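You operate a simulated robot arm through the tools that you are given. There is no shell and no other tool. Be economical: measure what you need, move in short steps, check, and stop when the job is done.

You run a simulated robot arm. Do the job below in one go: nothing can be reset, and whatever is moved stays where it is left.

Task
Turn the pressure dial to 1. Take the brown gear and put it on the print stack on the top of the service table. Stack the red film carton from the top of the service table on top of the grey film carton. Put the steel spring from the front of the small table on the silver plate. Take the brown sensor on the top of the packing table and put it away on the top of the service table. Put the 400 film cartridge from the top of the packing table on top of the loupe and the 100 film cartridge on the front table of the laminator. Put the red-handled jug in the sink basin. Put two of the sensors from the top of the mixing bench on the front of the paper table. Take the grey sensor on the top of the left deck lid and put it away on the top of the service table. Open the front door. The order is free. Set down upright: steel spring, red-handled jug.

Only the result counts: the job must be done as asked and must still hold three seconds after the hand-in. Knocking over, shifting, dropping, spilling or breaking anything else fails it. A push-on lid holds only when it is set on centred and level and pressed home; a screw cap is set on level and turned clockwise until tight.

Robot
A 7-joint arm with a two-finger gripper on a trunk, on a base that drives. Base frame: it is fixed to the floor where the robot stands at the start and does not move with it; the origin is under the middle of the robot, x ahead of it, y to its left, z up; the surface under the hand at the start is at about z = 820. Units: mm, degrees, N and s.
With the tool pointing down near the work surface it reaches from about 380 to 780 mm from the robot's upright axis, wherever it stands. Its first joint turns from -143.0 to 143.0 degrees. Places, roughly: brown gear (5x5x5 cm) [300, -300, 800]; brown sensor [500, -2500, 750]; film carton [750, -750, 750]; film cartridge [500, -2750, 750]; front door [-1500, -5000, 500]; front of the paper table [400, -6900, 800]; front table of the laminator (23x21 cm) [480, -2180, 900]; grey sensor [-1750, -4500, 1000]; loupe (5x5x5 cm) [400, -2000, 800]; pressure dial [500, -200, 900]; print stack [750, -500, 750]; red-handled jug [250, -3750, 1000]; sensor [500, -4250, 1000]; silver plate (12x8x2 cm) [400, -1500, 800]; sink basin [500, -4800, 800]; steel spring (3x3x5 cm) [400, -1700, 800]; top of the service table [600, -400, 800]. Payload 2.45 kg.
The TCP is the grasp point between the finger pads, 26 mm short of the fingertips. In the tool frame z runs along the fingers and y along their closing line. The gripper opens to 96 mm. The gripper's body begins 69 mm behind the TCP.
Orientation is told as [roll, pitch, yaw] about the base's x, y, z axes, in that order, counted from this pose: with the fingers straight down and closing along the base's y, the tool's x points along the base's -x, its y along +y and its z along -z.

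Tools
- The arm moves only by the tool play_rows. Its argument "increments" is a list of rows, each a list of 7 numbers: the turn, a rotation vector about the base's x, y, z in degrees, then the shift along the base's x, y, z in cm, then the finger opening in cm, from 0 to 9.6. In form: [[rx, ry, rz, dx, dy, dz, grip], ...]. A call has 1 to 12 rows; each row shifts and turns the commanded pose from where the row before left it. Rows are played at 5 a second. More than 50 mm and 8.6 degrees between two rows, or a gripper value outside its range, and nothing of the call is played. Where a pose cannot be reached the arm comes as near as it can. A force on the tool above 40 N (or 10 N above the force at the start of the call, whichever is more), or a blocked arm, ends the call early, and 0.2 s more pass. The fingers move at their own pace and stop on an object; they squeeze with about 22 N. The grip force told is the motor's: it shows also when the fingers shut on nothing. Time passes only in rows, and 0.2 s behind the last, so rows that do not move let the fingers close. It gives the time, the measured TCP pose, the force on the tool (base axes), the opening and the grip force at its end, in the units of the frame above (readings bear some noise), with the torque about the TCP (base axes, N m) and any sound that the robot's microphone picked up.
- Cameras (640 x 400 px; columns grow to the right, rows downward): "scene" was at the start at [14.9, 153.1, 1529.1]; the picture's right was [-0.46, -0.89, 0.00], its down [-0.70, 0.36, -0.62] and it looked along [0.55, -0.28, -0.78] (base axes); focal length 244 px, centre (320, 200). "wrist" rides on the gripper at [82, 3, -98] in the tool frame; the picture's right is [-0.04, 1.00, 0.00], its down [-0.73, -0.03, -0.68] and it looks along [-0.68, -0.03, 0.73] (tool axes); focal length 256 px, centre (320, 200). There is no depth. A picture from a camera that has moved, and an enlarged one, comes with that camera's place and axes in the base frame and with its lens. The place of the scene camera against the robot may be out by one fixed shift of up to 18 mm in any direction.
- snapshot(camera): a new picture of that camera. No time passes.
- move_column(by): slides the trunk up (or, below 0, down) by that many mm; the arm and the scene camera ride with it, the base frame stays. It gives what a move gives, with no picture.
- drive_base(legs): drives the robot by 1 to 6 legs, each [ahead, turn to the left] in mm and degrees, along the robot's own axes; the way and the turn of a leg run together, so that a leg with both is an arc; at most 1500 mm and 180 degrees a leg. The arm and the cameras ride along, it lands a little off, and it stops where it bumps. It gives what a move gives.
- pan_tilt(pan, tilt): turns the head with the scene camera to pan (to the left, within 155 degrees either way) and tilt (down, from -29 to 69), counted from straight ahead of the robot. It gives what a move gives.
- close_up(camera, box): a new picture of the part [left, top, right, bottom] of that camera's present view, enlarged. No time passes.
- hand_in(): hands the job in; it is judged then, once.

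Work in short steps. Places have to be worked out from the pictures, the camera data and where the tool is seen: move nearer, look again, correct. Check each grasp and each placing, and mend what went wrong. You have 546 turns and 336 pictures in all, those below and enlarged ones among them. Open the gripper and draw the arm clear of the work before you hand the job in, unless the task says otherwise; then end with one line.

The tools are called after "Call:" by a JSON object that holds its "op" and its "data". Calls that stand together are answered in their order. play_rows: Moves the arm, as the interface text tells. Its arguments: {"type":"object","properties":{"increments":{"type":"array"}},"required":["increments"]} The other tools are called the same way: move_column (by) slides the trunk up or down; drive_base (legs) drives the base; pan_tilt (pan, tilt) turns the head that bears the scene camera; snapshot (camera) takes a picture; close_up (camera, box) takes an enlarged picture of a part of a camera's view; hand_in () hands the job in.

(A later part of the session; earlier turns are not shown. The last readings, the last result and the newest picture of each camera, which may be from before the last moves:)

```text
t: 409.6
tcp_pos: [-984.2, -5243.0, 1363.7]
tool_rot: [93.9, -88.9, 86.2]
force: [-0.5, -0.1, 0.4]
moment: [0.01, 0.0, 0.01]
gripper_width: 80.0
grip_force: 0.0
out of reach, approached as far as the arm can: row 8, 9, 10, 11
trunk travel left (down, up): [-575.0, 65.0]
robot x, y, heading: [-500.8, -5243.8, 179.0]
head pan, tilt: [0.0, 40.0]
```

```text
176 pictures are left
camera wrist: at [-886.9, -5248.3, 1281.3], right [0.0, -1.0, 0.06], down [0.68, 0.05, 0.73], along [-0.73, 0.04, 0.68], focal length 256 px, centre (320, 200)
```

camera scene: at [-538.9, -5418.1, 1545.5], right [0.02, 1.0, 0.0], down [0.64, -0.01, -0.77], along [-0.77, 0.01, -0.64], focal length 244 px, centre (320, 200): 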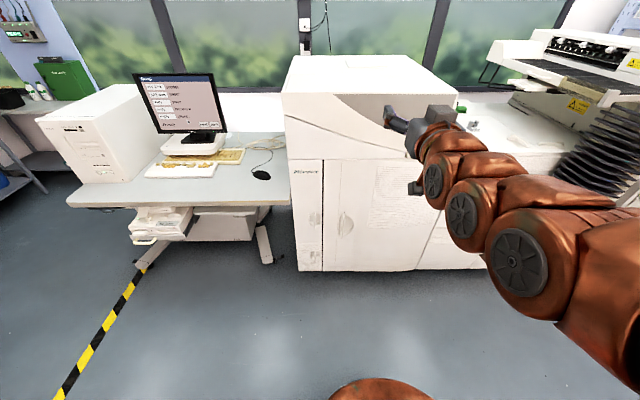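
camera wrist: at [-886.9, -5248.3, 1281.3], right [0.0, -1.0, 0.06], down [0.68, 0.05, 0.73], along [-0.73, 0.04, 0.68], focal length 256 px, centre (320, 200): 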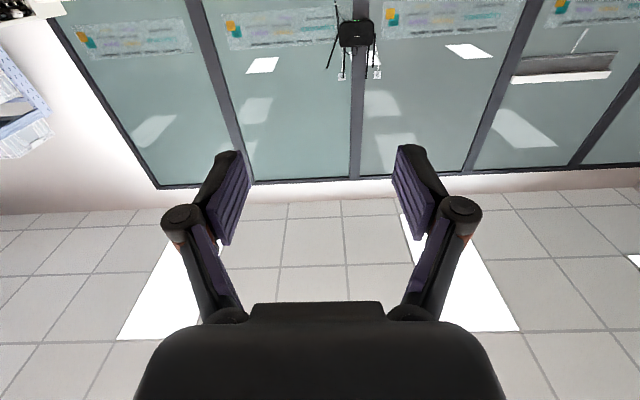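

Call:
{"op": "move_column", "data": {"by": -400}}

Call:
{"op": "move_column", "data": {"by": -120}}

Call:
{"op": "pan_tilt", "data": {"pan": 0, "tilt": 20}}

Call:
{"op": "snapshot", "data": {"camera": "scene"}}

```text
t: 413.5
tcp_pos: [-1024.7, -5242.9, 889.7]
tool_rot: [7.8, -81.0, 172.1]
force: [-0.6, -0.5, 0.7]
moment: [0.0, 0.01, -0.01]
gripper_width: 80.1
grip_force: 0.2
trunk travel left (down, up): [-175.0, 465.0]
robot x, y, heading: [-500.5, -5243.5, 179.4]
head pan, tilt: [0.0, 40.0]
```

```text
t: 415.0
tcp_pos: [-1032.9, -5242.0, 763.9]
tool_rot: [7.1, -80.1, 172.7]
force: [0.8, -0.4, -0.4]
moment: [0.0, 0.01, -0.02]
gripper_width: 79.9
grip_force: 0.1
trunk travel left (down, up): [-55.0, 585.0]
robot x, y, heading: [-498.6, -5245.4, 179.0]
head pan, tilt: [0.0, 40.0]
```

```text
t: 415.8
tcp_pos: [-1033.6, -5244.3, 763.6]
tool_rot: [7.2, -80.3, 172.7]
force: [-0.8, 0.4, -0.3]
moment: [-0.02, 0.0, -0.01]
gripper_width: 79.8
grip_force: 0.0
trunk travel left (down, up): [-55.0, 585.0]
robot x, y, heading: [-500.4, -5242.0, 179.1]
head pan, tilt: [0.0, 20.0]
```

```text
175 pictures are left
camera scene: at [-557.3, -5417.8, 1056.8], right [0.02, 1.0, 0.0], down [0.35, -0.01, -0.94], along [-0.94, 0.01, -0.35], focal length 244 px, centre (320, 200)
```

scene: 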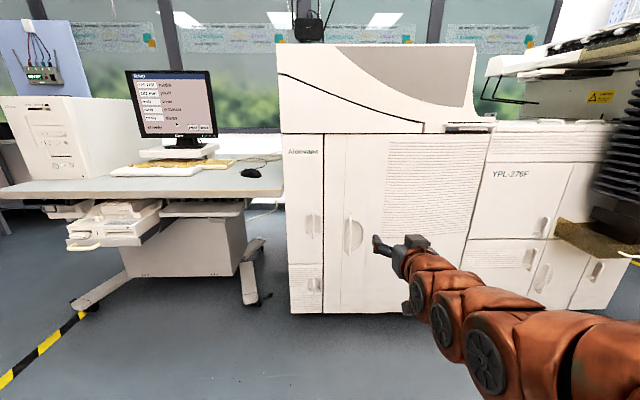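

Call:
{"op": "close_up", "data": {"camera": "scene", "box": [280, 120, 500, 320]}}

Call:
{"op": "close_up", "data": {"camera": "scene", "box": [330, 200, 390, 260]}}

```text
2.00 times, centred on (390, 220) of scene
camera zoom: at [-557.3, -5417.8, 1056.8], right [0.02, 1.0, 0.0], down [0.35, -0.01, -0.94], along [-0.94, 0.01, -0.35], focal length 489 px, centre (180, 160)
```

zoom: 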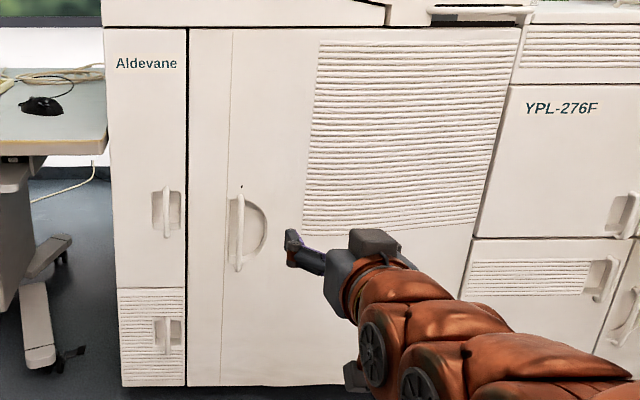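

```text
6.67 times, centred on (360, 230) of scene
camera zoom: at [-557.3, -5417.8, 1056.8], right [0.02, 1.0, 0.0], down [0.35, -0.01, -0.94], along [-0.94, 0.01, -0.35], focal length 1629 px, centre (53, 0)
```

zoom: 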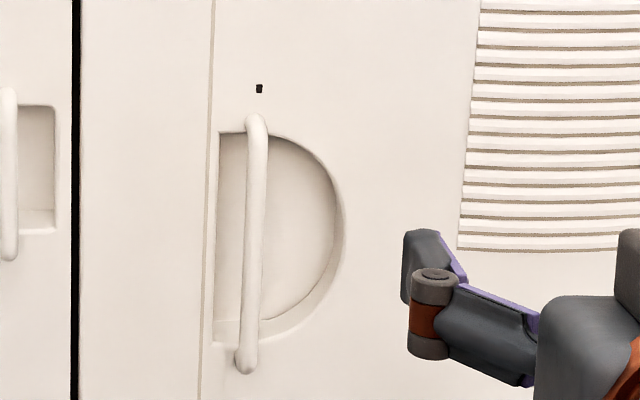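

Handle bar ≈ (-1490,-5281,545), ~14 mm thick, 155 mm long. Check the hand's axes after driving 250 mm closer.

Call:
{"op": "drive_base", "data": {"legs": [[250, 0]]}}

Call:
{"op": "snapshot", "data": {"camera": "wrist"}}

Call:
{"op": "snapshot", "data": {"camera": "scene"}}

```text
t: 417.6
tcp_pos: [-1281.8, -5239.4, 762.2]
tool_rot: [7.2, -80.4, 172.6]
force: [-0.1, -0.2, 0.0]
moment: [0.0, 0.02, 0.0]
gripper_width: 79.9
grip_force: 0.1
trunk travel left (down, up): [-55.0, 585.0]
robot x, y, heading: [-747.7, -5238.9, 179.2]
head pan, tilt: [0.0, 20.0]
```

```text
172 pictures are left
camera wrist: at [-1171.3, -5245.0, 697.9], right [-0.01, -1.0, 0.06], down [0.55, 0.05, 0.84], along [-0.84, 0.04, 0.55], focal length 256 px, centre (320, 200)
```

wrist: 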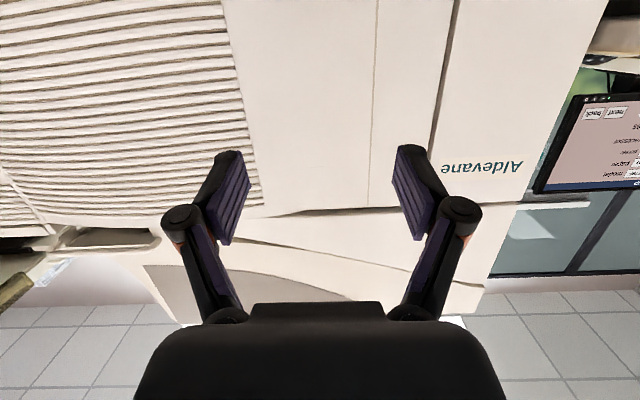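

```text
171 pictures are left
camera scene: at [-806.1, -5414.1, 1055.7], right [0.01, 1.0, 0.0], down [0.35, -0.01, -0.94], along [-0.94, 0.01, -0.35], focal length 244 px, centre (320, 200)
```

scene: 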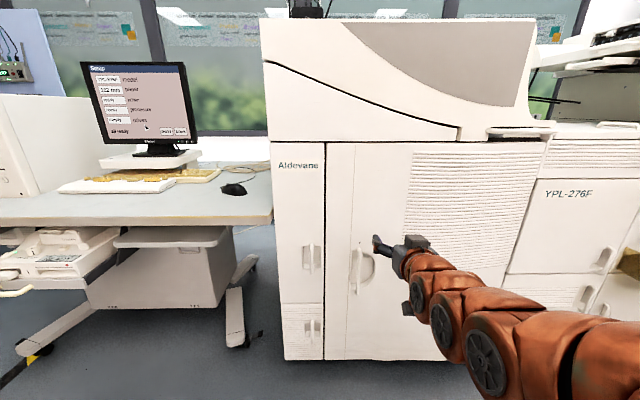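

The hand points 10° below level. I level it while lowering to the handle's height.

Call:
{"op": "play_rows", "data": {"increments": [[0, 2, 0, 0, -0.6, -3.6, 8], [0, 2, 0, 0, -0.6, -3.6, 8], [0, 2, 0, 0, -0.6, -3.6, 8], [0, 2, 0, 0, -0.6, -3.6, 8], [0, 2, 0, 0, -0.6, -3.6, 8], [0, 0, 0, 0, -0.6, -3.6, 8], [0, 0, 0, 0, 0, 0, 8]]}}

Call:
{"op": "snapshot", "data": {"camera": "wrist"}}

Call:
{"op": "close_up", "data": {"camera": "scene", "box": [300, 200, 460, 320]}}

```text
t: 419.2
tcp_pos: [-1383.2, -5275.1, 683.4]
tool_rot: [33.4, -87.9, 146.4]
force: [0.1, -0.8, -1.3]
moment: [0.0, -0.02, -0.01]
gripper_width: 79.8
grip_force: 0.1
out of reach, approached as far as the arm can: row 1, 2, 3, 4, 5, 6
trunk travel left (down, up): [-55.0, 585.0]
robot x, y, heading: [-749.3, -5239.4, 179.4]
head pan, tilt: [0.0, 20.0]
```

```text
170 pictures are left
camera wrist: at [-1282.4, -5282.2, 605.0], right [-0.01, -1.0, 0.06], down [0.66, 0.04, 0.75], along [-0.76, 0.05, 0.65], focal length 256 px, centre (320, 200)
```

wrist: 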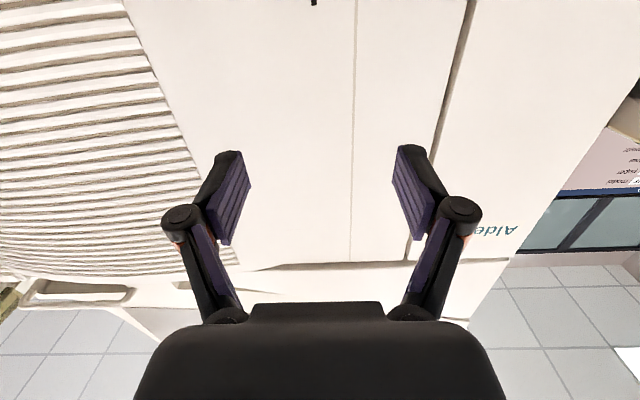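

```text
3.33 times, centred on (380, 260) of scene
camera zoom: at [-795.8, -5414.2, 1056.9], right [0.01, 1.0, 0.0], down [0.34, 0.0, -0.94], along [-0.94, 0.01, -0.34], focal length 814 px, centre (120, 0)
```

zoom: 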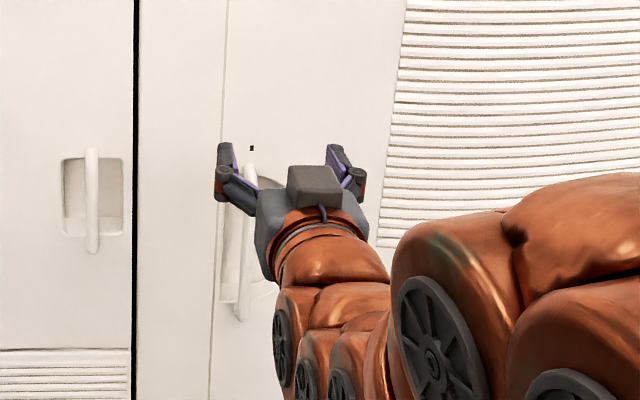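

Lowering the trunk the remaining way helps; then I approach along -x.

Call:
{"op": "move_column", "data": {"by": -54}}

Call:
{"op": "play_rows", "data": {"increments": [[0, 0, 0, 0, -0.2, -1.5, 8], [0, 0, 0, 0, -0.2, -1.5, 8], [0, 0, 0, 0, 0, 0, 8]]}}

Call:
{"op": "snapshot", "data": {"camera": "wrist"}}

Call:
{"op": "close_up", "data": {"camera": "scene", "box": [300, 200, 460, 320]}}

```text
t: 420.1
tcp_pos: [-1382.0, -5276.4, 630.2]
tool_rot: [32.9, -87.8, 146.7]
force: [-0.7, -0.9, -0.1]
moment: [0.0, 0.01, -0.02]
gripper_width: 79.8
grip_force: 0.1
trunk travel left (down, up): [-1.0, 639.0]
robot x, y, heading: [-746.7, -5239.8, 179.1]
head pan, tilt: [0.0, 20.0]
```

```text
t: 420.9
tcp_pos: [-1384.2, -5277.6, 622.3]
tool_rot: [32.1, -87.7, 147.5]
force: [0.4, 0.0, -0.6]
moment: [0.04, -0.01, 0.01]
gripper_width: 79.9
grip_force: 0.1
out of reach, approached as far as the arm can: row 1, 2
trunk travel left (down, up): [-1.0, 639.0]
robot x, y, heading: [-745.9, -5240.6, 179.3]
head pan, tilt: [0.0, 20.0]
```

```text
168 pictures are left
camera wrist: at [-1282.9, -5283.5, 543.8], right [-0.01, -1.0, 0.06], down [0.65, 0.04, 0.76], along [-0.76, 0.05, 0.65], focal length 256 px, centre (320, 200)
```

wrist: 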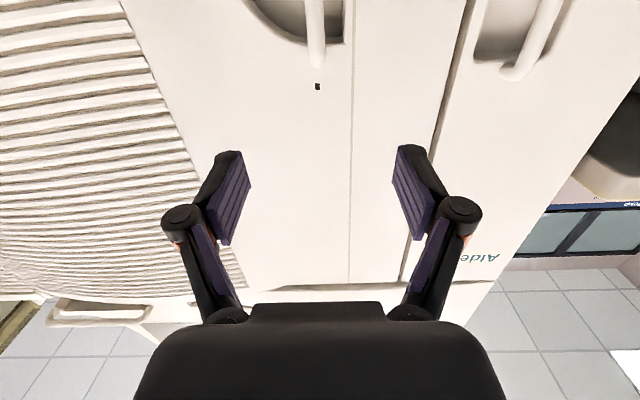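

```text
3.33 times, centred on (380, 260) of scene
camera zoom: at [-795.8, -5414.2, 1002.9], right [0.01, 1.0, 0.0], down [0.34, 0.0, -0.94], along [-0.94, 0.01, -0.34], focal length 814 px, centre (120, 0)
```

zoom: 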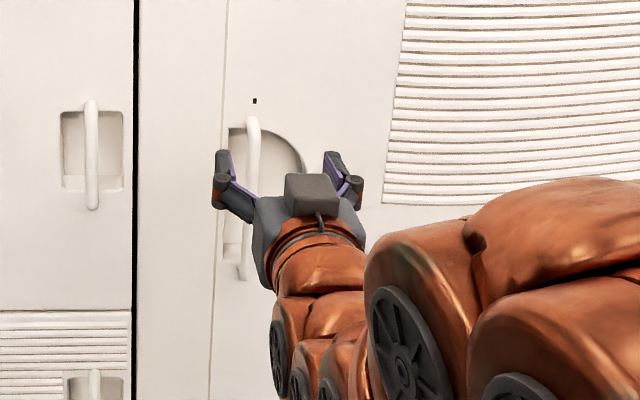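

The bar seems at x≈-1515, z 440–600. I tilt the hand ~20° downward to get lower.

Call:
{"op": "play_rows", "data": {"increments": [[0, -5, 0, 0, 0, -1.5, 8], [0, -5, 0, 0, 0, -1.5, 8], [0, -5, 0, 0, 0, -1.5, 8], [0, -5, 0, 0, 0, -1.5, 8], [0, -5, 0, 0, 0, -1, 8], [0, 0, 0, 0, 0, 0, 8]]}}

Call:
{"op": "snapshot", "data": {"camera": "wrist"}}

Call:
{"op": "close_up", "data": {"camera": "scene", "box": [300, 200, 460, 320]}}

```text
t: 422.4
tcp_pos: [-1383.7, -5277.1, 552.4]
tool_rot: [2.1, -63.0, 177.3]
force: [0.1, -0.2, 0.4]
moment: [-0.01, -0.01, 0.0]
gripper_width: 79.8
grip_force: 0.1
trunk travel left (down, up): [-1.0, 639.0]
robot x, y, heading: [-750.1, -5241.8, 179.5]
head pan, tilt: [0.0, 20.0]
```

```text
166 pictures are left
camera wrist: at [-1259.5, -5284.2, 523.5], right [-0.03, -1.0, 0.05], down [0.27, 0.04, 0.96], along [-0.96, 0.05, 0.27], focal length 256 px, centre (320, 200)
```

wrist: 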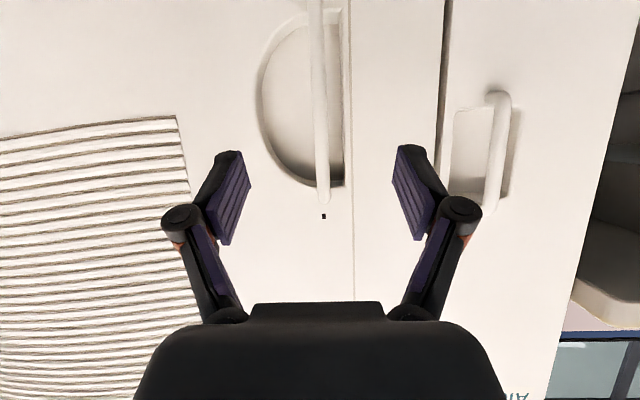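

```text
3.33 times, centred on (380, 260) of scene
camera zoom: at [-795.8, -5414.2, 1002.9], right [0.01, 1.0, 0.0], down [0.34, 0.0, -0.94], along [-0.94, 0.01, -0.34], focal length 814 px, centre (120, 0)
```

zoom: 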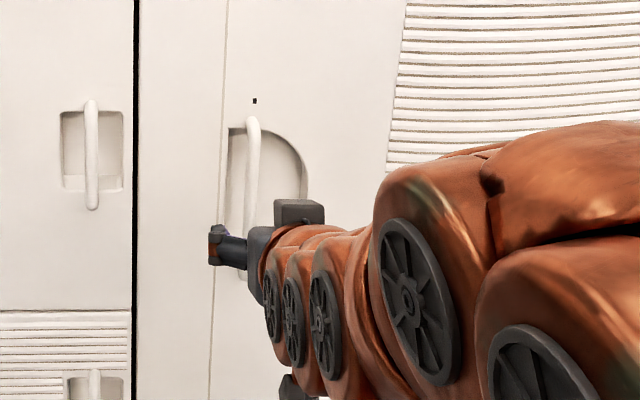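

Now the hand is at the bar's height with the bar centred in view. I narrow the fingers to ~3 cm and approach.

Call:
{"op": "play_rows", "data": {"increments": [[0, 0, 0, -2, 0.3, 0, 3], [0, 0, 0, -2, 0.2, 0, 3], [0, 0, 0, -2, 0, 0, 3], [0, 0, 0, 0, 0, 0, 3]]}}

Call:
{"op": "snapshot", "data": {"camera": "wrist"}}

```text
t: 423.4
tcp_pos: [-1445.1, -5272.5, 553.3]
tool_rot: [2.1, -63.0, 177.2]
force: [0.6, -0.2, 0.7]
moment: [0.0, -0.02, -0.01]
gripper_width: 29.6
grip_force: 0.1
trunk travel left (down, up): [-1.0, 639.0]
robot x, y, heading: [-748.7, -5239.2, 179.2]
head pan, tilt: [0.0, 20.0]
```

```text
164 pictures are left
camera wrist: at [-1320.5, -5278.5, 523.0], right [-0.03, -1.0, 0.05], down [0.27, 0.04, 0.96], along [-0.96, 0.05, 0.27], focal length 256 px, centre (320, 200)
```

wrist: 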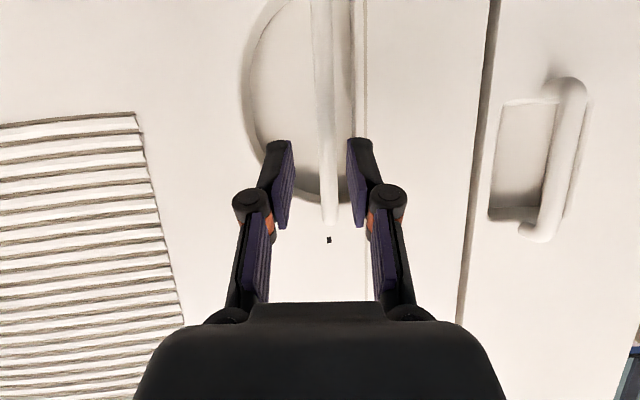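

Bar is ~6 mm to -y and ~60 mm ahead. Continue.

Call:
{"op": "play_rows", "data": {"increments": [[0, 0, 0, -1.5, -0.5, 0, 3], [0, 0, 0, -1.5, 0, 0, 3], [0, 0, 0, 0, 0, 0, 3]]}}

Call:
{"op": "snapshot", "data": {"camera": "wrist"}}

```text
t: 424.1
tcp_pos: [-1474.4, -5277.4, 552.2]
tool_rot: [2.2, -63.1, 177.3]
force: [-0.6, -0.3, -0.5]
moment: [0.01, 0.0, -0.01]
gripper_width: 30.0
grip_force: 0.0
trunk travel left (down, up): [-1.0, 639.0]
robot x, y, heading: [-746.1, -5239.3, 179.3]
head pan, tilt: [0.0, 20.0]
```

```text
163 pictures are left
camera wrist: at [-1349.5, -5283.5, 523.7], right [-0.03, -1.0, 0.05], down [0.27, 0.04, 0.96], along [-0.96, 0.05, 0.27], focal length 256 px, centre (320, 200)
```

wrist: 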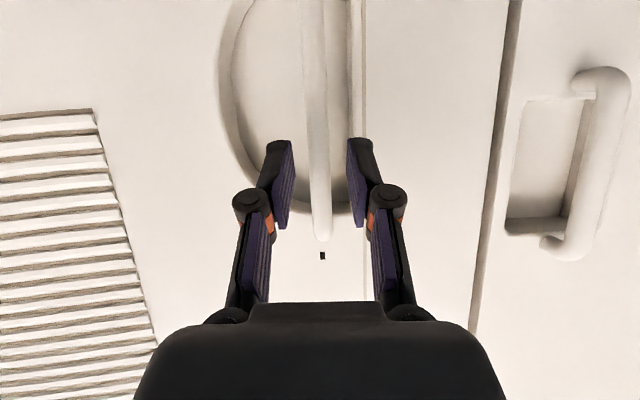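

Call:
{"op": "play_rows", "data": {"increments": [[0, 0, 0, -1, 0, 0, 2.5], [0, 0, 0, -1, 0, 0, 2.4], [0, 0, 0, -0.8, 0, 0, 2.4], [0, 0, 0, 0, 0, 0, 2.4]]}}

Call:
{"op": "snapshot", "data": {"camera": "wrist"}}

```text
t: 425.1
tcp_pos: [-1502.4, -5277.2, 551.1]
tool_rot: [2.1, -63.1, 177.2]
force: [0.0, 2.4, -1.6]
moment: [0.02, -0.03, -0.05]
gripper_width: 23.3
grip_force: 0.2
trunk travel left (down, up): [-1.0, 639.0]
robot x, y, heading: [-750.5, -5237.1, 178.8]
head pan, tilt: [0.0, 20.0]
```

```text
162 pictures are left
camera wrist: at [-1378.1, -5282.9, 522.6], right [-0.03, -1.0, 0.05], down [0.27, 0.04, 0.96], along [-0.96, 0.05, 0.27], focal length 256 px, centre (320, 200)
```

wrist: 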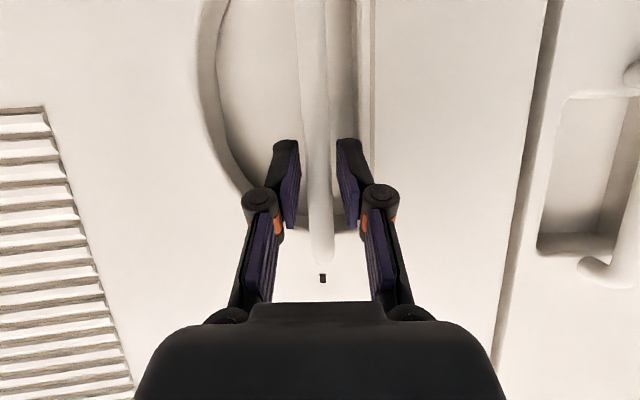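

The bar is between the pads. Close on it.

Call:
{"op": "play_rows", "data": {"increments": [[0, 0, 0, -0.3, 0, 0, 1.5], [0, 0, 0, 0, 0, 0, 0.5], [0, 0, 0, 0, 0, 0, 0], [0, 0, 0, 0, 0, 0, 0]]}}

Call:
{"op": "close_up", "data": {"camera": "wrist", "box": [220, 80, 420, 280]}}

```text
t: 426.1
tcp_pos: [-1505.5, -5275.8, 553.2]
tool_rot: [2.1, -63.1, 177.3]
force: [5.8, 9.8, 1.3]
moment: [0.8, -0.11, 0.02]
gripper_width: 11.8
grip_force: 38.7
trunk travel left (down, up): [-1.0, 639.0]
robot x, y, heading: [-747.1, -5241.3, 179.2]
head pan, tilt: [0.0, 20.0]
```

```text
2.00 times, centred on (320, 180) of wrist
camera zoom: at [-1381.1, -5282.5, 523.2], right [-0.03, -1.0, 0.05], down [0.27, 0.04, 0.96], along [-0.96, 0.05, 0.27], focal length 512 px, centre (320, 240)
```

zoom: 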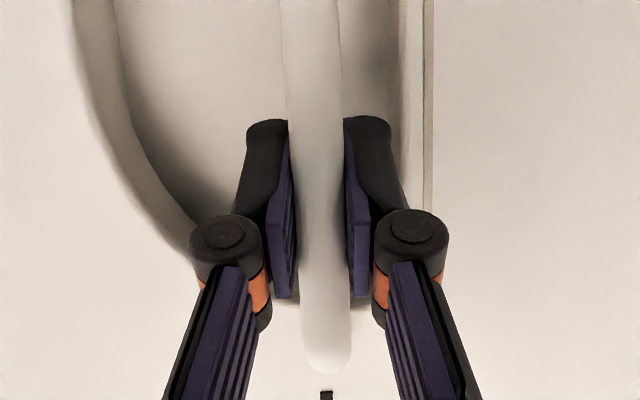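

Gripped. Test pull a little along +x.

Call:
{"op": "play_rows", "data": {"increments": [[0, 0, 0, 1, 0, 0, 0], [0, 0, 0, 1, 0, 0, 0]]}}

Call:
{"op": "play_rows", "data": {"increments": [[0, 0, 1, 2, 0.1, 0, 0], [0, 0, 1, 2, 0.1, 0, 0], [0, 0, 0, 0, 0, 0, 0]]}}

Call:
{"op": "snapshot", "data": {"camera": "scene"}}

```text
t: 426.8
tcp_pos: [-1486.5, -5275.4, 551.3]
tool_rot: [2.2, -63.1, 177.0]
force: [-3.0, 26.7, -0.4]
moment: [1.11, 0.05, 0.02]
gripper_width: 11.7
grip_force: 38.6
trunk travel left (down, up): [-1.0, 639.0]
robot x, y, heading: [-748.5, -5238.6, 178.9]
head pan, tilt: [0.0, 20.0]
```

```text
t: 427.2
tcp_pos: [-1464.1, -5274.2, 552.5]
tool_rot: [2.2, -63.1, 178.0]
force: [-1.3, 10.3, 2.3]
moment: [0.86, -0.46, 0.02]
gripper_width: 11.6
grip_force: 38.3
trunk travel left (down, up): [-1.0, 639.0]
robot x, y, heading: [-743.7, -5238.8, 178.8]
head pan, tilt: [0.0, 20.0]
stopped in row 2: the force on the tool passed its limit at 43 N (the readings are from after the stop); the commanded pose is now the measured one
```

```text
160 pictures are left
camera scene: at [-796.5, -5413.7, 1003.0], right [0.02, 1.0, 0.0], down [0.34, -0.01, -0.94], along [-0.94, 0.02, -0.34], focal length 244 px, centre (320, 200)
```

scene: 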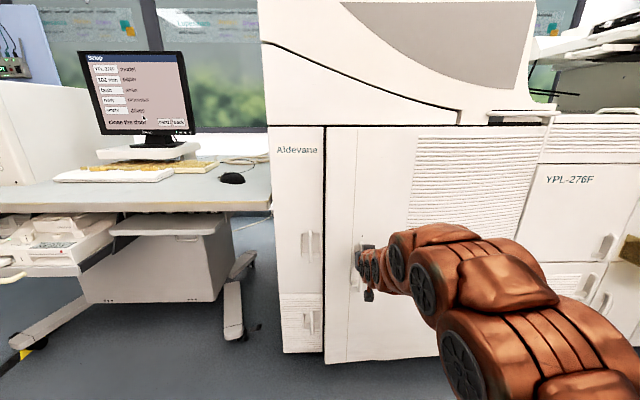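

The door moves (the monitor reports it). A +y pull shows the arc; I follow an arc around the hinge.

Call:
{"op": "play_rows", "data": {"increments": [[0, 0, 1, 0, 0.3, 0, 0], [0, 0, 1, 2.1, 0.4, 0, 0], [0, 0, 1, 2.1, 0.5, 0, 0], [0, 0, 1, 2.1, 0.6, 0, 0]]}}

Call:
{"op": "play_rows", "data": {"increments": [[0, 0, 1, 2.0, 0.7, 0, 0], [0, 0, 1, 2.0, 0.75, 0, 0], [0, 0, 1, 2.0, 0.85, 0, 0]]}}

```text
t: 428.0
tcp_pos: [-1429.8, -5268.0, 551.8]
tool_rot: [1.8, -63.2, -178.5]
force: [2.8, -11.8, -1.0]
moment: [0.61, -0.27, -0.01]
gripper_width: 11.9
grip_force: 39.0
trunk travel left (down, up): [-1.0, 639.0]
robot x, y, heading: [-746.9, -5235.8, 179.5]
head pan, tilt: [0.0, 20.0]
stopped in row 3: the force on the tool passed its limit at 46 N (the readings are from after the stop); the commanded pose is now the measured one
```

```text
t: 428.4
tcp_pos: [-1407.9, -5263.4, 552.1]
tool_rot: [1.4, -63.1, -176.8]
force: [1.9, -3.5, 4.7]
moment: [0.69, -0.92, -0.01]
gripper_width: 11.7
grip_force: 38.9
trunk travel left (down, up): [-1.0, 639.0]
robot x, y, heading: [-745.1, -5241.1, 179.6]
head pan, tilt: [0.0, 20.0]
stopped in row 2: the force on the tool passed its limit at 45 N (the readings are from after the stop); the commanded pose is now the measured one
```

Transients trip the limit; use slower steps.

Call:
{"op": "play_rows", "data": {"increments": [[0, 0, 0.7, 1.2, 0.35, 0, 0], [0, 0, 0.7, 1.2, 0.35, 0, 0], [0, 0, 0.7, 1.2, 0.4, 0, 0], [0, 0, 0.7, 1.2, 0.4, 0, 0], [0, 0, 0.7, 1.2, 0.45, 0, 0], [0, 0, 0.7, 1.2, 0.45, 0, 0], [0, 0, 0.7, 1.2, 0.5, 0, 0], [0, 0, 0.7, 1.2, 0.5, 0, 0]]}}

Call:
{"op": "play_rows", "data": {"increments": [[0, 0, 0.7, 1.1, 0.55, 0, 0], [0, 0, 0.7, 1.1, 0.55, 0, 0], [0, 0, 0.7, 1.1, 0.6, 0, 0], [0, 0, 0.7, 1.1, 0.6, 0, 0], [0, 0, 0.7, 1.1, 0.65, 0, 0], [0, 0, 0.7, 1.1, 0.65, 0, 0]]}}

Call:
{"op": "snapshot", "data": {"camera": "scene"}}

```text
t: 429.4
tcp_pos: [-1362.9, -5252.4, 552.4]
tool_rot: [1.4, -62.9, -173.9]
force: [2.2, -5.4, -0.6]
moment: [0.69, -0.7, -0.02]
gripper_width: 11.7
grip_force: 38.8
trunk travel left (down, up): [-1.0, 639.0]
robot x, y, heading: [-749.9, -5237.0, 179.3]
head pan, tilt: [0.0, 20.0]
stopped in row 4: the force on the tool passed its limit at 41 N (the readings are from after the stop); the commanded pose is now the measured one
```

```text
t: 430.1
tcp_pos: [-1341.9, -5243.3, 551.9]
tool_rot: [1.6, -62.9, -172.4]
force: [2.0, -4.1, 10.1]
moment: [0.72, -0.71, 0.01]
gripper_width: 11.6
grip_force: 38.3
trunk travel left (down, up): [-1.0, 639.0]
robot x, y, heading: [-747.3, -5239.0, 179.5]
head pan, tilt: [0.0, 20.0]
stopped in row 3: the force on the tool passed its limit at 44 N (the readings are from after the stop); the commanded pose is now the measured one
```

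```text
159 pictures are left
camera scene: at [-793.6, -5414.8, 1003.1], right [0.01, 1.0, 0.0], down [0.34, 0.0, -0.94], along [-0.94, 0.01, -0.34], focal length 244 px, centre (320, 200)
```

scene: 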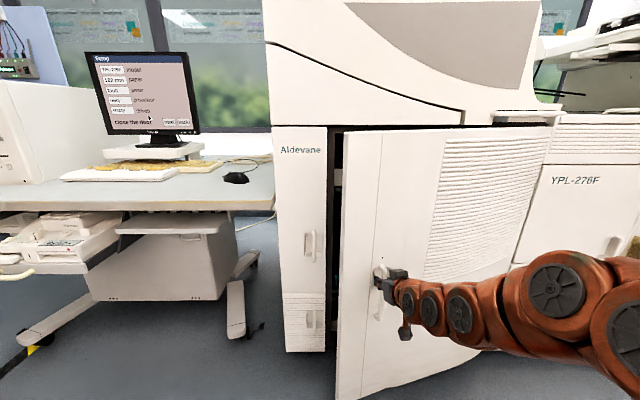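

Door ~21° open; hinge ≈ (-1519,-4786), R≈490. Continue along this arc slowly.

Call:
{"op": "play_rows", "data": {"increments": [[0, 0, 0.8, 0.9, 0.37, 0, 0], [0, 0, 0.8, 0.9, 0.39, 0, 0], [0, 0, 0.8, 0.9, 0.41, 0, 0], [0, 0, 0.8, 0.9, 0.43, 0, 0], [0, 0, 0.8, 0.9, 0.45, 0, 0], [0, 0, 0.8, 0.9, 0.47, 0, 0], [0, 0, 0.8, 0.9, 0.49, 0, 0]]}}

Call:
{"op": "play_rows", "data": {"increments": [[0, 0, 0.8, 0.9, 0.51, 0, 0], [0, 0, 0.8, 0.9, 0.52, 0, 0], [0, 0, 0.8, 0.9, 0.54, 0, 0], [0, 0, 0.8, 0.9, 0.55, 0, 0], [0, 0, 0.8, 0.9, 0.57, 0, 0]]}}

```text
t: 431.6
tcp_pos: [-1305.3, -5228.8, 552.1]
tool_rot: [1.2, -62.9, -168.5]
force: [3.3, -5.8, 9.0]
moment: [0.68, -0.61, -0.01]
gripper_width: 11.4
grip_force: 38.9
out of reach, approached as far as the arm can: row 5, 6, 7
trunk travel left (down, up): [-1.0, 639.0]
robot x, y, heading: [-746.4, -5237.9, 179.9]
head pan, tilt: [0.0, 20.0]
stopped in row 7: the force on the tool passed its limit at 49 N (the readings are from after the stop); the commanded pose is now the measured one
```

```text
t: 432.5
tcp_pos: [-1294.8, -5224.8, 552.6]
tool_rot: [1.6, -62.2, -167.0]
force: [0.0, -1.4, -9.7]
moment: [0.43, 0.81, 0.06]
gripper_width: 11.9
grip_force: 39.3
out of reach, approached as far as the arm can: row 1, 3, 4
trunk travel left (down, up): [-1.0, 639.0]
robot x, y, heading: [-743.5, -5240.4, 179.7]
head pan, tilt: [0.0, 20.0]
stopped in row 4: the force on the tool passed its limit at 42 N (the readings are from after the stop); the commanded pose is now the measured one
```

The arm is near its inner limit; I back the base in a small arc while holding (keeping the hand on the door's arc).

Call:
{"op": "drive_base", "data": {"legs": [[-50, -3]]}}

```text
t: 433.5
tcp_pos: [-1244.1, -5195.3, 552.4]
tool_rot: [1.6, -62.3, -170.3]
force: [-1.4, 3.1, -13.8]
moment: [0.79, 0.04, -0.02]
gripper_width: 11.6
grip_force: 38.6
trunk travel left (down, up): [-1.0, 639.0]
robot x, y, heading: [-698.7, -5240.9, 176.8]
head pan, tilt: [0.0, 20.0]
```

Works well (θ≈34°). Continue with more arcs.

Call:
{"op": "drive_base", "data": {"legs": [[-50, -4]]}}

Call:
{"op": "drive_base", "data": {"legs": [[-45, -4.5]]}}

```text
t: 434.6
tcp_pos: [-1189.0, -5156.7, 552.9]
tool_rot: [1.4, -62.2, -174.7]
force: [-0.9, 0.8, -1.5]
moment: [0.67, 0.17, 0.03]
gripper_width: 11.6
grip_force: 38.7
trunk travel left (down, up): [-1.0, 639.0]
robot x, y, heading: [-647.4, -5243.7, 172.6]
head pan, tilt: [0.0, 20.0]
stopped in leg 1: the force on the tool passed its limit at 42 N (the readings are from after the stop); the commanded pose is now the measured one
```

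```text
t: 435.4
tcp_pos: [-1159.9, -5130.7, 552.2]
tool_rot: [1.2, -62.3, -177.6]
force: [-2.8, 1.1, -4.3]
moment: [0.64, 0.44, 0.07]
gripper_width: 11.8
grip_force: 38.1
trunk travel left (down, up): [-1.0, 639.0]
robot x, y, heading: [-622.0, -5248.1, 169.7]
head pan, tilt: [0.0, 20.0]
stopped in leg 1: the force on the tool passed its limit at 54 N (the readings are from after the stop); the commanded pose is now the measured one
```

θ≈46°. Continue with smaller arcs.

Call:
{"op": "drive_base", "data": {"legs": [[-18, -3]]}}

Call:
{"op": "drive_base", "data": {"legs": [[-18, -3.2]]}}

Call:
{"op": "drive_base", "data": {"legs": [[-18, -3.4]]}}

Call:
{"op": "snapshot", "data": {"camera": "scene"}}

```text
t: 436.3
tcp_pos: [-1135.5, -5106.7, 552.8]
tool_rot: [1.2, -62.2, 179.3]
force: [-8.2, 8.0, -5.6]
moment: [0.77, -0.38, 0.08]
gripper_width: 11.8
grip_force: 38.7
trunk travel left (down, up): [-1.0, 639.0]
robot x, y, heading: [-604.6, -5247.9, 167.0]
head pan, tilt: [0.0, 20.0]
```

```text
t: 437.2
tcp_pos: [-1110.6, -5079.7, 552.3]
tool_rot: [1.0, -62.1, 176.2]
force: [-1.9, 0.0, -5.9]
moment: [0.71, 0.38, 0.05]
gripper_width: 11.8
grip_force: 38.6
trunk travel left (down, up): [-1.0, 639.0]
robot x, y, heading: [-591.5, -5256.5, 163.7]
head pan, tilt: [0.0, 20.0]
stopped in leg 1: the force on the tool passed its limit at 47 N (the readings are from after the stop); the commanded pose is now the measured one
```

```text
t: 438.0
tcp_pos: [-1099.0, -5065.2, 552.3]
tool_rot: [0.9, -62.2, 174.3]
force: [-3.5, 1.5, -5.6]
moment: [0.68, 0.42, 0.06]
gripper_width: 12.0
grip_force: 39.0
trunk travel left (down, up): [-1.0, 639.0]
robot x, y, heading: [-582.3, -5263.2, 162.3]
head pan, tilt: [0.0, 20.0]
stopped in leg 1: the force on the tool passed its limit at 47 N (the readings are from after the stop); the commanded pose is now the measured one
```

```text
158 pictures are left
camera scene: at [-680.5, -5412.9, 1003.0], right [0.31, 0.95, 0.0], down [0.33, -0.11, -0.94], along [-0.89, 0.29, -0.34], focal length 244 px, centre (320, 200)
```

scene: 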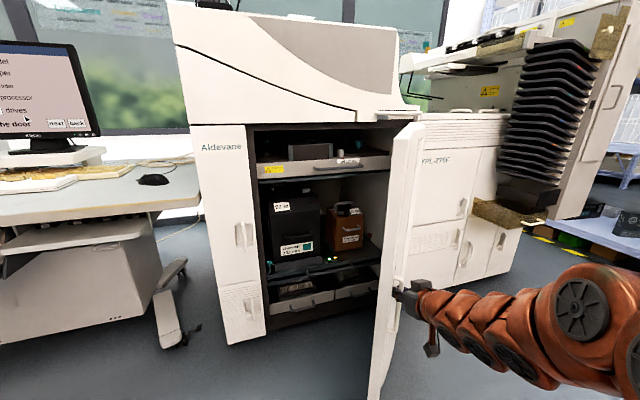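

θ≈56°. Continue with arm moves along (+x,+y) and a further base arc.

Call:
{"op": "play_rows", "data": {"increments": [[0, 0, 1, 0.45, 0.8, 0, 0], [0, 0, 1, 0.45, 0.8, 0, 0], [0, 0, 1, 0.4, 0.8, 0, 0], [0, 0, 1, 0.4, 0.8, 0, 0], [0, 0, 1, 0.4, 0.8, 0, 0], [0, 0, 1, 0.35, 0.8, 0, 0]]}}

Call:
{"op": "play_rows", "data": {"increments": [[0, 0, 1, 0.35, 0.8, 0, 0], [0, 0, 1, 0.35, 0.8, 0, 0], [0, 0, 1, 0.3, 0.8, 0, 0], [0, 0, 1, 0.3, 0.8, 0, 0], [0, 0, 1, 0.3, 0.8, 0, 0], [0, 0, 1, 0.25, 0.8, 0, 0]]}}

```text
t: 438.8
tcp_pos: [-1086.5, -5046.6, 554.3]
tool_rot: [0.8, -62.0, 177.6]
force: [7.3, -5.6, -1.8]
moment: [0.63, 0.1, 0.05]
gripper_width: 11.7
grip_force: 38.9
trunk travel left (down, up): [-1.0, 639.0]
robot x, y, heading: [-582.0, -5258.6, 162.4]
head pan, tilt: [0.0, 20.0]
stopped in row 3: the force on the tool passed its limit at 44 N (the readings are from after the stop); the commanded pose is now the measured one
```

```text
t: 439.3
tcp_pos: [-1080.3, -5037.1, 553.3]
tool_rot: [0.6, -61.8, 179.8]
force: [10.0, -5.9, 11.0]
moment: [0.39, -0.17, 0.02]
gripper_width: 11.9
grip_force: 38.5
trunk travel left (down, up): [-1.0, 639.0]
robot x, y, heading: [-578.1, -5260.0, 162.2]
head pan, tilt: [0.0, 20.0]
stopped in row 2: the force on the tool passed its limit at 43 N (the readings are from after the stop); the commanded pose is now the measured one
```

Call:
{"op": "drive_base", "data": {"legs": [[-3, -2.5]]}}

Call:
{"op": "drive_base", "data": {"legs": [[0, -2.5]]}}

Call:
{"op": "drive_base", "data": {"legs": [[2, -2.5]]}}

Call:
{"op": "drive_base", "data": {"legs": [[4, -2.5]]}}

```text
t: 440.1
tcp_pos: [-1068.1, -5013.6, 552.7]
tool_rot: [0.4, -61.7, 177.1]
force: [1.7, 0.0, 18.8]
moment: [0.51, -0.07, -0.06]
gripper_width: 11.6
grip_force: 38.5
trunk travel left (down, up): [-1.0, 639.0]
robot x, y, heading: [-579.0, -5260.8, 159.6]
head pan, tilt: [0.0, 20.0]
```

```text
t: 440.9
tcp_pos: [-1056.1, -4995.0, 553.1]
tool_rot: [0.4, -61.9, 174.7]
force: [14.4, -7.2, 7.6]
moment: [0.46, 0.1, -0.02]
gripper_width: 11.7
grip_force: 39.5
trunk travel left (down, up): [-1.0, 639.0]
robot x, y, heading: [-581.1, -5256.6, 157.3]
head pan, tilt: [0.0, 20.0]
```

```text
t: 441.7
tcp_pos: [-1045.5, -4972.6, 552.3]
tool_rot: [0.5, -61.8, 172.2]
force: [13.0, -6.0, 5.8]
moment: [0.48, 0.14, 0.01]
gripper_width: 11.7
grip_force: 38.8
trunk travel left (down, up): [-1.0, 639.0]
robot x, y, heading: [-579.9, -5261.2, 154.7]
head pan, tilt: [0.0, 20.0]
```

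```text
t: 442.6
tcp_pos: [-1038.2, -4957.3, 552.4]
tool_rot: [1.2, -61.9, 169.7]
force: [4.9, -3.0, 3.7]
moment: [0.13, -0.33, 0.49]
gripper_width: 11.7
grip_force: 38.9
trunk travel left (down, up): [-1.0, 639.0]
robot x, y, heading: [-580.7, -5254.6, 152.5]
head pan, tilt: [0.0, 20.0]
stopped in leg 1: the robot was blocked; the commanded pose is now the measured one
```

Call:
{"op": "snapshot", "data": {"camera": "scene"}}

Call:
{"op": "snapshot", "data": {"camera": "wrist"}}

```text
157 pictures are left
camera scene: at [-706.8, -5393.6, 1003.0], right [0.46, 0.89, 0.0], down [0.3, -0.16, -0.94], along [-0.83, 0.43, -0.34], focal length 244 px, centre (320, 200)
```

scene: 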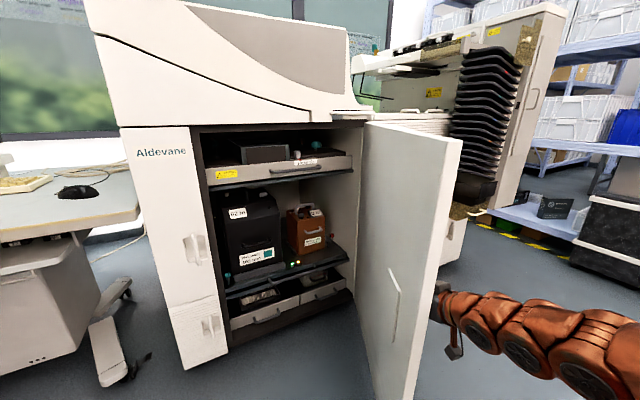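

```text
156 pictures are left
camera wrist: at [-915.7, -4981.3, 526.2], right [-0.18, -0.98, 0.04], down [0.26, 0.0, 0.97], along [-0.95, 0.18, 0.25], focal length 256 px, centre (320, 200)
```

wrist: 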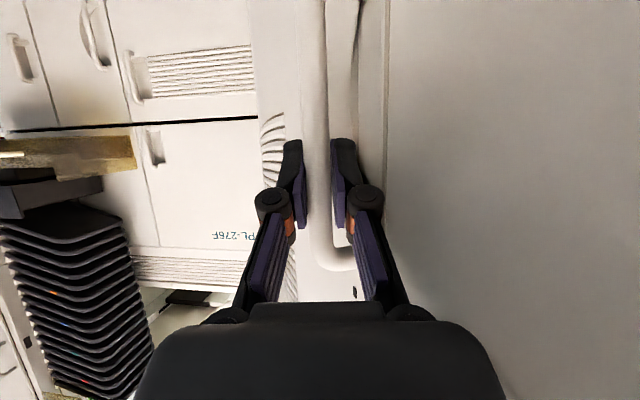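

Door ~72° open; a finger is wedged in the recess. I open the fingers and withdraw along the tool axis.

Call:
{"op": "play_rows", "data": {"increments": [[0, 0, 0, 0, 0, 0, 1.8], [0, 0, 0, 0, 0, 0, 2.4], [0, 0, 0, 0.5, -0.1, 0, 2.4], [0, 0, 0, 1, -0.2, 0.4, 2.4], [0, 0, 0, 1.5, -0.3, 0.6, 2.4], [0, 0, 0, 2, -0.4, 0.8, 2.4]]}}

Call:
{"op": "snapshot", "data": {"camera": "wrist"}}

```text
t: 444.1
tcp_pos: [-1010.0, -4963.2, 563.1]
tool_rot: [1.2, -61.9, 169.7]
force: [-0.9, 0.0, 1.0]
moment: [0.02, -0.01, 0.0]
gripper_width: 23.8
grip_force: 0.0
out of reach, approached as far as the arm can: row 6
trunk travel left (down, up): [-1.0, 639.0]
robot x, y, heading: [-581.3, -5258.4, 152.9]
head pan, tilt: [0.0, 20.0]
```

```text
155 pictures are left
camera wrist: at [-885.7, -4987.7, 536.2], right [-0.18, -0.98, 0.04], down [0.26, 0.0, 0.97], along [-0.95, 0.19, 0.25], focal length 256 px, centre (320, 200)
```

wrist: 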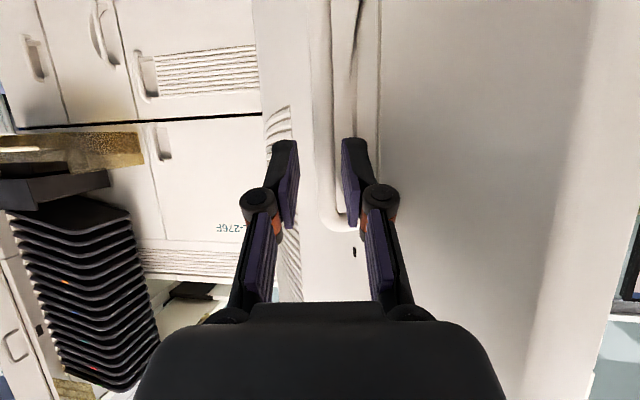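

Withdraw further by a base arc giving pure +x motion.

Call:
{"op": "drive_base", "data": {"legs": [[-60, -3.4]]}}

Call:
{"op": "drive_base", "data": {"legs": [[-150, 0]]}}

Call:
{"op": "snapshot", "data": {"camera": "scene"}}

```text
t: 445.0
tcp_pos: [-935.5, -4966.9, 562.6]
tool_rot: [1.1, -61.9, 166.2]
force: [0.4, 0.4, -0.4]
moment: [-0.03, -0.02, -0.03]
gripper_width: 24.1
grip_force: 0.1
trunk travel left (down, up): [-1.0, 639.0]
robot x, y, heading: [-532.0, -5284.8, 148.8]
head pan, tilt: [0.0, 20.0]
```

```text
t: 446.4
tcp_pos: [-804.8, -5045.9, 561.5]
tool_rot: [1.0, -61.9, 166.2]
force: [-0.3, -0.4, 0.4]
moment: [0.0, 0.01, 0.0]
gripper_width: 24.0
grip_force: 0.1
trunk travel left (down, up): [-1.0, 639.0]
robot x, y, heading: [-398.2, -5363.7, 149.2]
head pan, tilt: [0.0, 20.0]
```

```text
154 pictures are left
camera scene: at [-531.1, -5494.1, 1002.9], right [0.52, 0.86, 0.0], down [0.29, -0.18, -0.94], along [-0.81, 0.48, -0.34], focal length 244 px, centre (320, 200)
```

scene: 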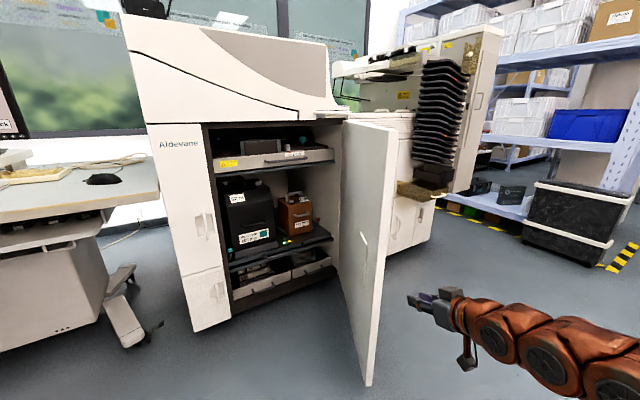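

The door is ~72° open; I go around to its inner side to push it wider.

Call:
{"op": "drive_base", "data": {"legs": [[0, 31], [230, 0]]}}

Call:
{"op": "snapshot", "data": {"camera": "scene"}}

```text
t: 449.6
tcp_pos: [-1143.1, -5299.2, 562.3]
tool_rot: [1.2, -61.9, -163.1]
force: [0.0, -0.2, -1.0]
moment: [-0.02, 0.02, 0.0]
gripper_width: 23.8
grip_force: 0.0
trunk travel left (down, up): [-1.0, 639.0]
robot x, y, heading: [-626.9, -5364.7, 179.6]
head pan, tilt: [0.0, 20.0]
```

```text
153 pictures are left
camera scene: at [-676.1, -5541.3, 1002.9], right [0.0, 1.0, 0.0], down [0.34, 0.0, -0.94], along [-0.94, 0.0, -0.34], focal length 244 px, centre (320, 200)
```

scene: 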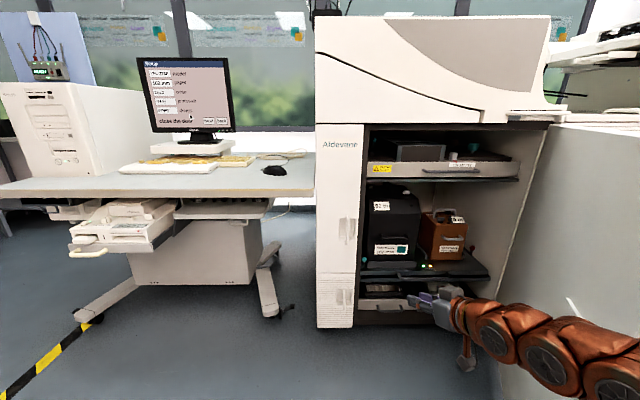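

Call:
{"op": "drive_base", "data": {"legs": [[0, -30]]}}

Call:
{"op": "snapshot", "data": {"camera": "scene"}}

```text
t: 451.5
tcp_pos: [-1043.0, -5053.6, 562.7]
tool_rot: [1.1, -61.9, 167.4]
force: [0.6, 0.3, 0.1]
moment: [0.01, 0.02, 0.0]
gripper_width: 24.1
grip_force: 0.1
trunk travel left (down, up): [-1.0, 639.0]
robot x, y, heading: [-631.8, -5366.9, 150.3]
head pan, tilt: [0.0, 20.0]
```

```text
152 pictures are left
camera scene: at [-760.3, -5495.7, 1002.9], right [0.5, 0.87, 0.0], down [0.3, -0.17, -0.94], along [-0.81, 0.47, -0.34], focal length 244 px, centre (320, 200)
```

scene: 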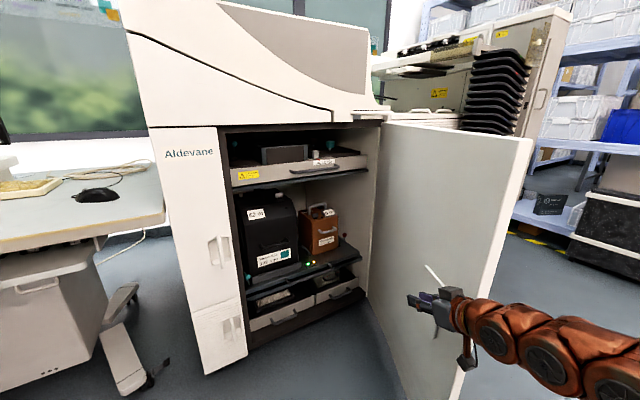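

The hand is in front of the door's inner face. I push toward +y.

Call:
{"op": "play_rows", "data": {"increments": [[0, 0, 0, -1, 2, 0, 2], [0, 0, 0, -1, 2, 0, 1], [0, 0, 0, 0, 2, 0, 0.5], [0, 0, 0, 0, 1.5, 0, 0.5], [0, 0, 0, 0, 1.5, 0, 0.5], [0, 0, 0, 0, 1.5, 0, 0.5], [0, 0, 0, 0, 1.5, 0, 0.5], [0, 0, 0, 0, 1.5, 0, 0.5], [0, 0, 0, 0, 1.5, 0, 0.5]]}}

Call:
{"op": "drive_base", "data": {"legs": [[0, -5]]}}

Call:
{"op": "snapshot", "data": {"camera": "scene"}}

```text
t: 453.7
tcp_pos: [-1059.9, -4898.5, 562.8]
tool_rot: [0.7, -62.0, 167.0]
force: [5.2, -0.9, 2.2]
moment: [0.08, -0.07, -0.2]
gripper_width: 4.8
grip_force: 0.0
trunk travel left (down, up): [-1.0, 639.0]
robot x, y, heading: [-629.6, -5369.9, 149.7]
head pan, tilt: [0.0, 20.0]
stopped in row 9: the force on the tool passed its limit at 45 N (the readings are from after the stop); the commanded pose is now the measured one
```

```text
t: 454.6
tcp_pos: [-1016.9, -4862.6, 561.5]
tool_rot: [0.9, -62.0, 161.9]
force: [-0.1, 0.4, -0.1]
moment: [0.06, -0.01, -0.03]
gripper_width: 5.1
grip_force: 0.1
trunk travel left (down, up): [-1.0, 639.0]
robot x, y, heading: [-632.6, -5364.6, 144.6]
head pan, tilt: [0.0, 20.0]
```

```text
151 pictures are left
camera scene: at [-771.9, -5483.6, 1002.9], right [0.58, 0.82, 0.0], down [0.28, -0.2, -0.94], along [-0.77, 0.54, -0.34], focal length 244 px, centre (320, 200)
```

scene: 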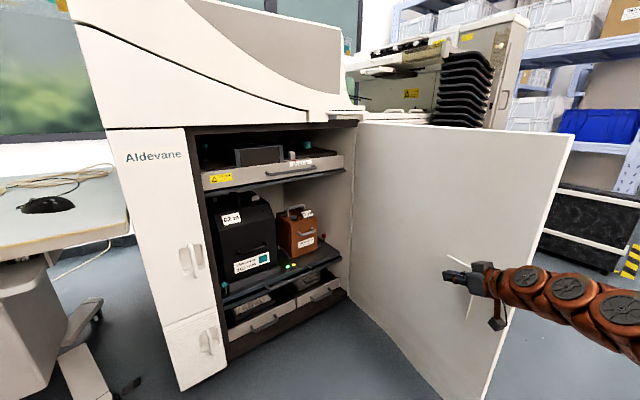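

Opening further. Push a bit more by turning the base.

Call:
{"op": "drive_base", "data": {"legs": [[0, -8]]}}

Call:
{"op": "snapshot", "data": {"camera": "scene"}}

```text
t: 455.6
tcp_pos: [-942.5, -4813.1, 561.6]
tool_rot: [0.9, -61.9, 153.8]
force: [0.3, -0.3, 0.5]
moment: [0.0, 0.03, 0.02]
gripper_width: 5.1
grip_force: 0.1
trunk travel left (down, up): [-1.0, 639.0]
robot x, y, heading: [-631.3, -5368.0, 136.7]
head pan, tilt: [0.0, 20.0]
```

```text
150 pictures are left
camera scene: at [-788.0, -5462.4, 1002.9], right [0.69, 0.73, 0.0], down [0.25, -0.23, -0.94], along [-0.68, 0.65, -0.34], focal length 244 px, centre (320, 200)
```

scene: 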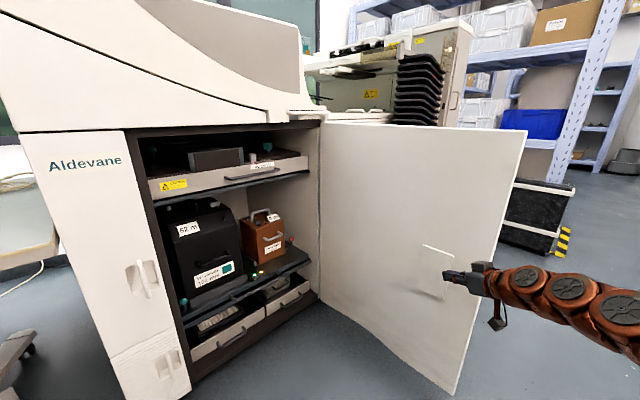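

Call:
{"op": "play_rows", "data": {"increments": [[0, 0, 0, 0, 1.5, 0, 0.5], [0, 0, 0, 0, 1.5, 0, 0.5], [0, 0, 0, 0, 1.5, 0, 0.5], [0, 0, 0, 0, 1.5, 0, 0.5]]}}

Call:
{"op": "play_rows", "data": {"increments": [[0, 0, 0, 0, -2, 0, 0.5], [0, 0, 0, 0, -4, 0, 0.5], [0, 0, 0, 0, -4, 0, 0.5], [0, 0, 0, 0, -4, 0, 0.5]]}}

Call:
{"op": "drive_base", "data": {"legs": [[0, 20], [-300, 0]]}}

Call:
{"op": "snapshot", "data": {"camera": "scene"}}

```text
t: 456.6
tcp_pos: [-942.8, -4753.4, 561.8]
tool_rot: [0.9, -61.9, 153.9]
force: [0.4, 0.1, 0.4]
moment: [0.05, 0.01, -0.01]
gripper_width: 5.1
grip_force: 0.1
trunk travel left (down, up): [-1.0, 639.0]
robot x, y, heading: [-626.2, -5367.0, 136.6]
head pan, tilt: [0.0, 20.0]
```

```text
t: 457.6
tcp_pos: [-943.4, -4892.2, 562.3]
tool_rot: [0.9, -61.9, 153.9]
force: [0.3, -0.4, 0.9]
moment: [0.0, 0.03, -0.03]
gripper_width: 4.9
grip_force: 0.1
trunk travel left (down, up): [-1.0, 639.0]
robot x, y, heading: [-626.4, -5366.9, 136.5]
head pan, tilt: [0.0, 20.0]
```

```text
t: 460.8
tcp_pos: [-801.5, -5149.3, 562.0]
tool_rot: [0.9, -61.9, 173.8]
force: [0.1, 0.7, 0.0]
moment: [0.0, 0.02, -0.02]
gripper_width: 5.0
grip_force: 0.1
trunk travel left (down, up): [-1.0, 639.0]
robot x, y, heading: [-348.0, -5489.7, 157.1]
head pan, tilt: [0.0, 20.0]
```

```text
149 pictures are left
camera scene: at [-460.3, -5632.7, 1002.9], right [0.4, 0.92, 0.0], down [0.31, -0.14, -0.94], along [-0.86, 0.37, -0.34], focal length 244 px, centre (320, 200)
```

scene: 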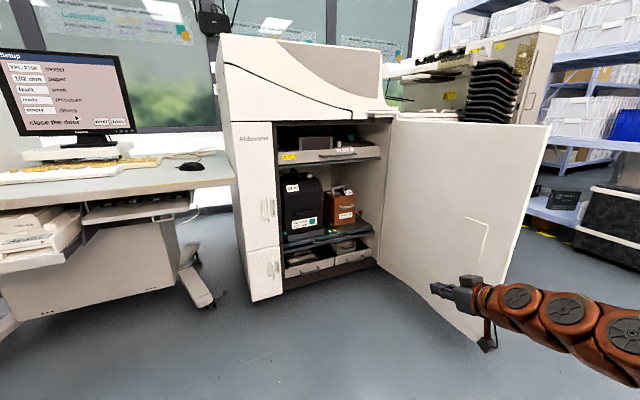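

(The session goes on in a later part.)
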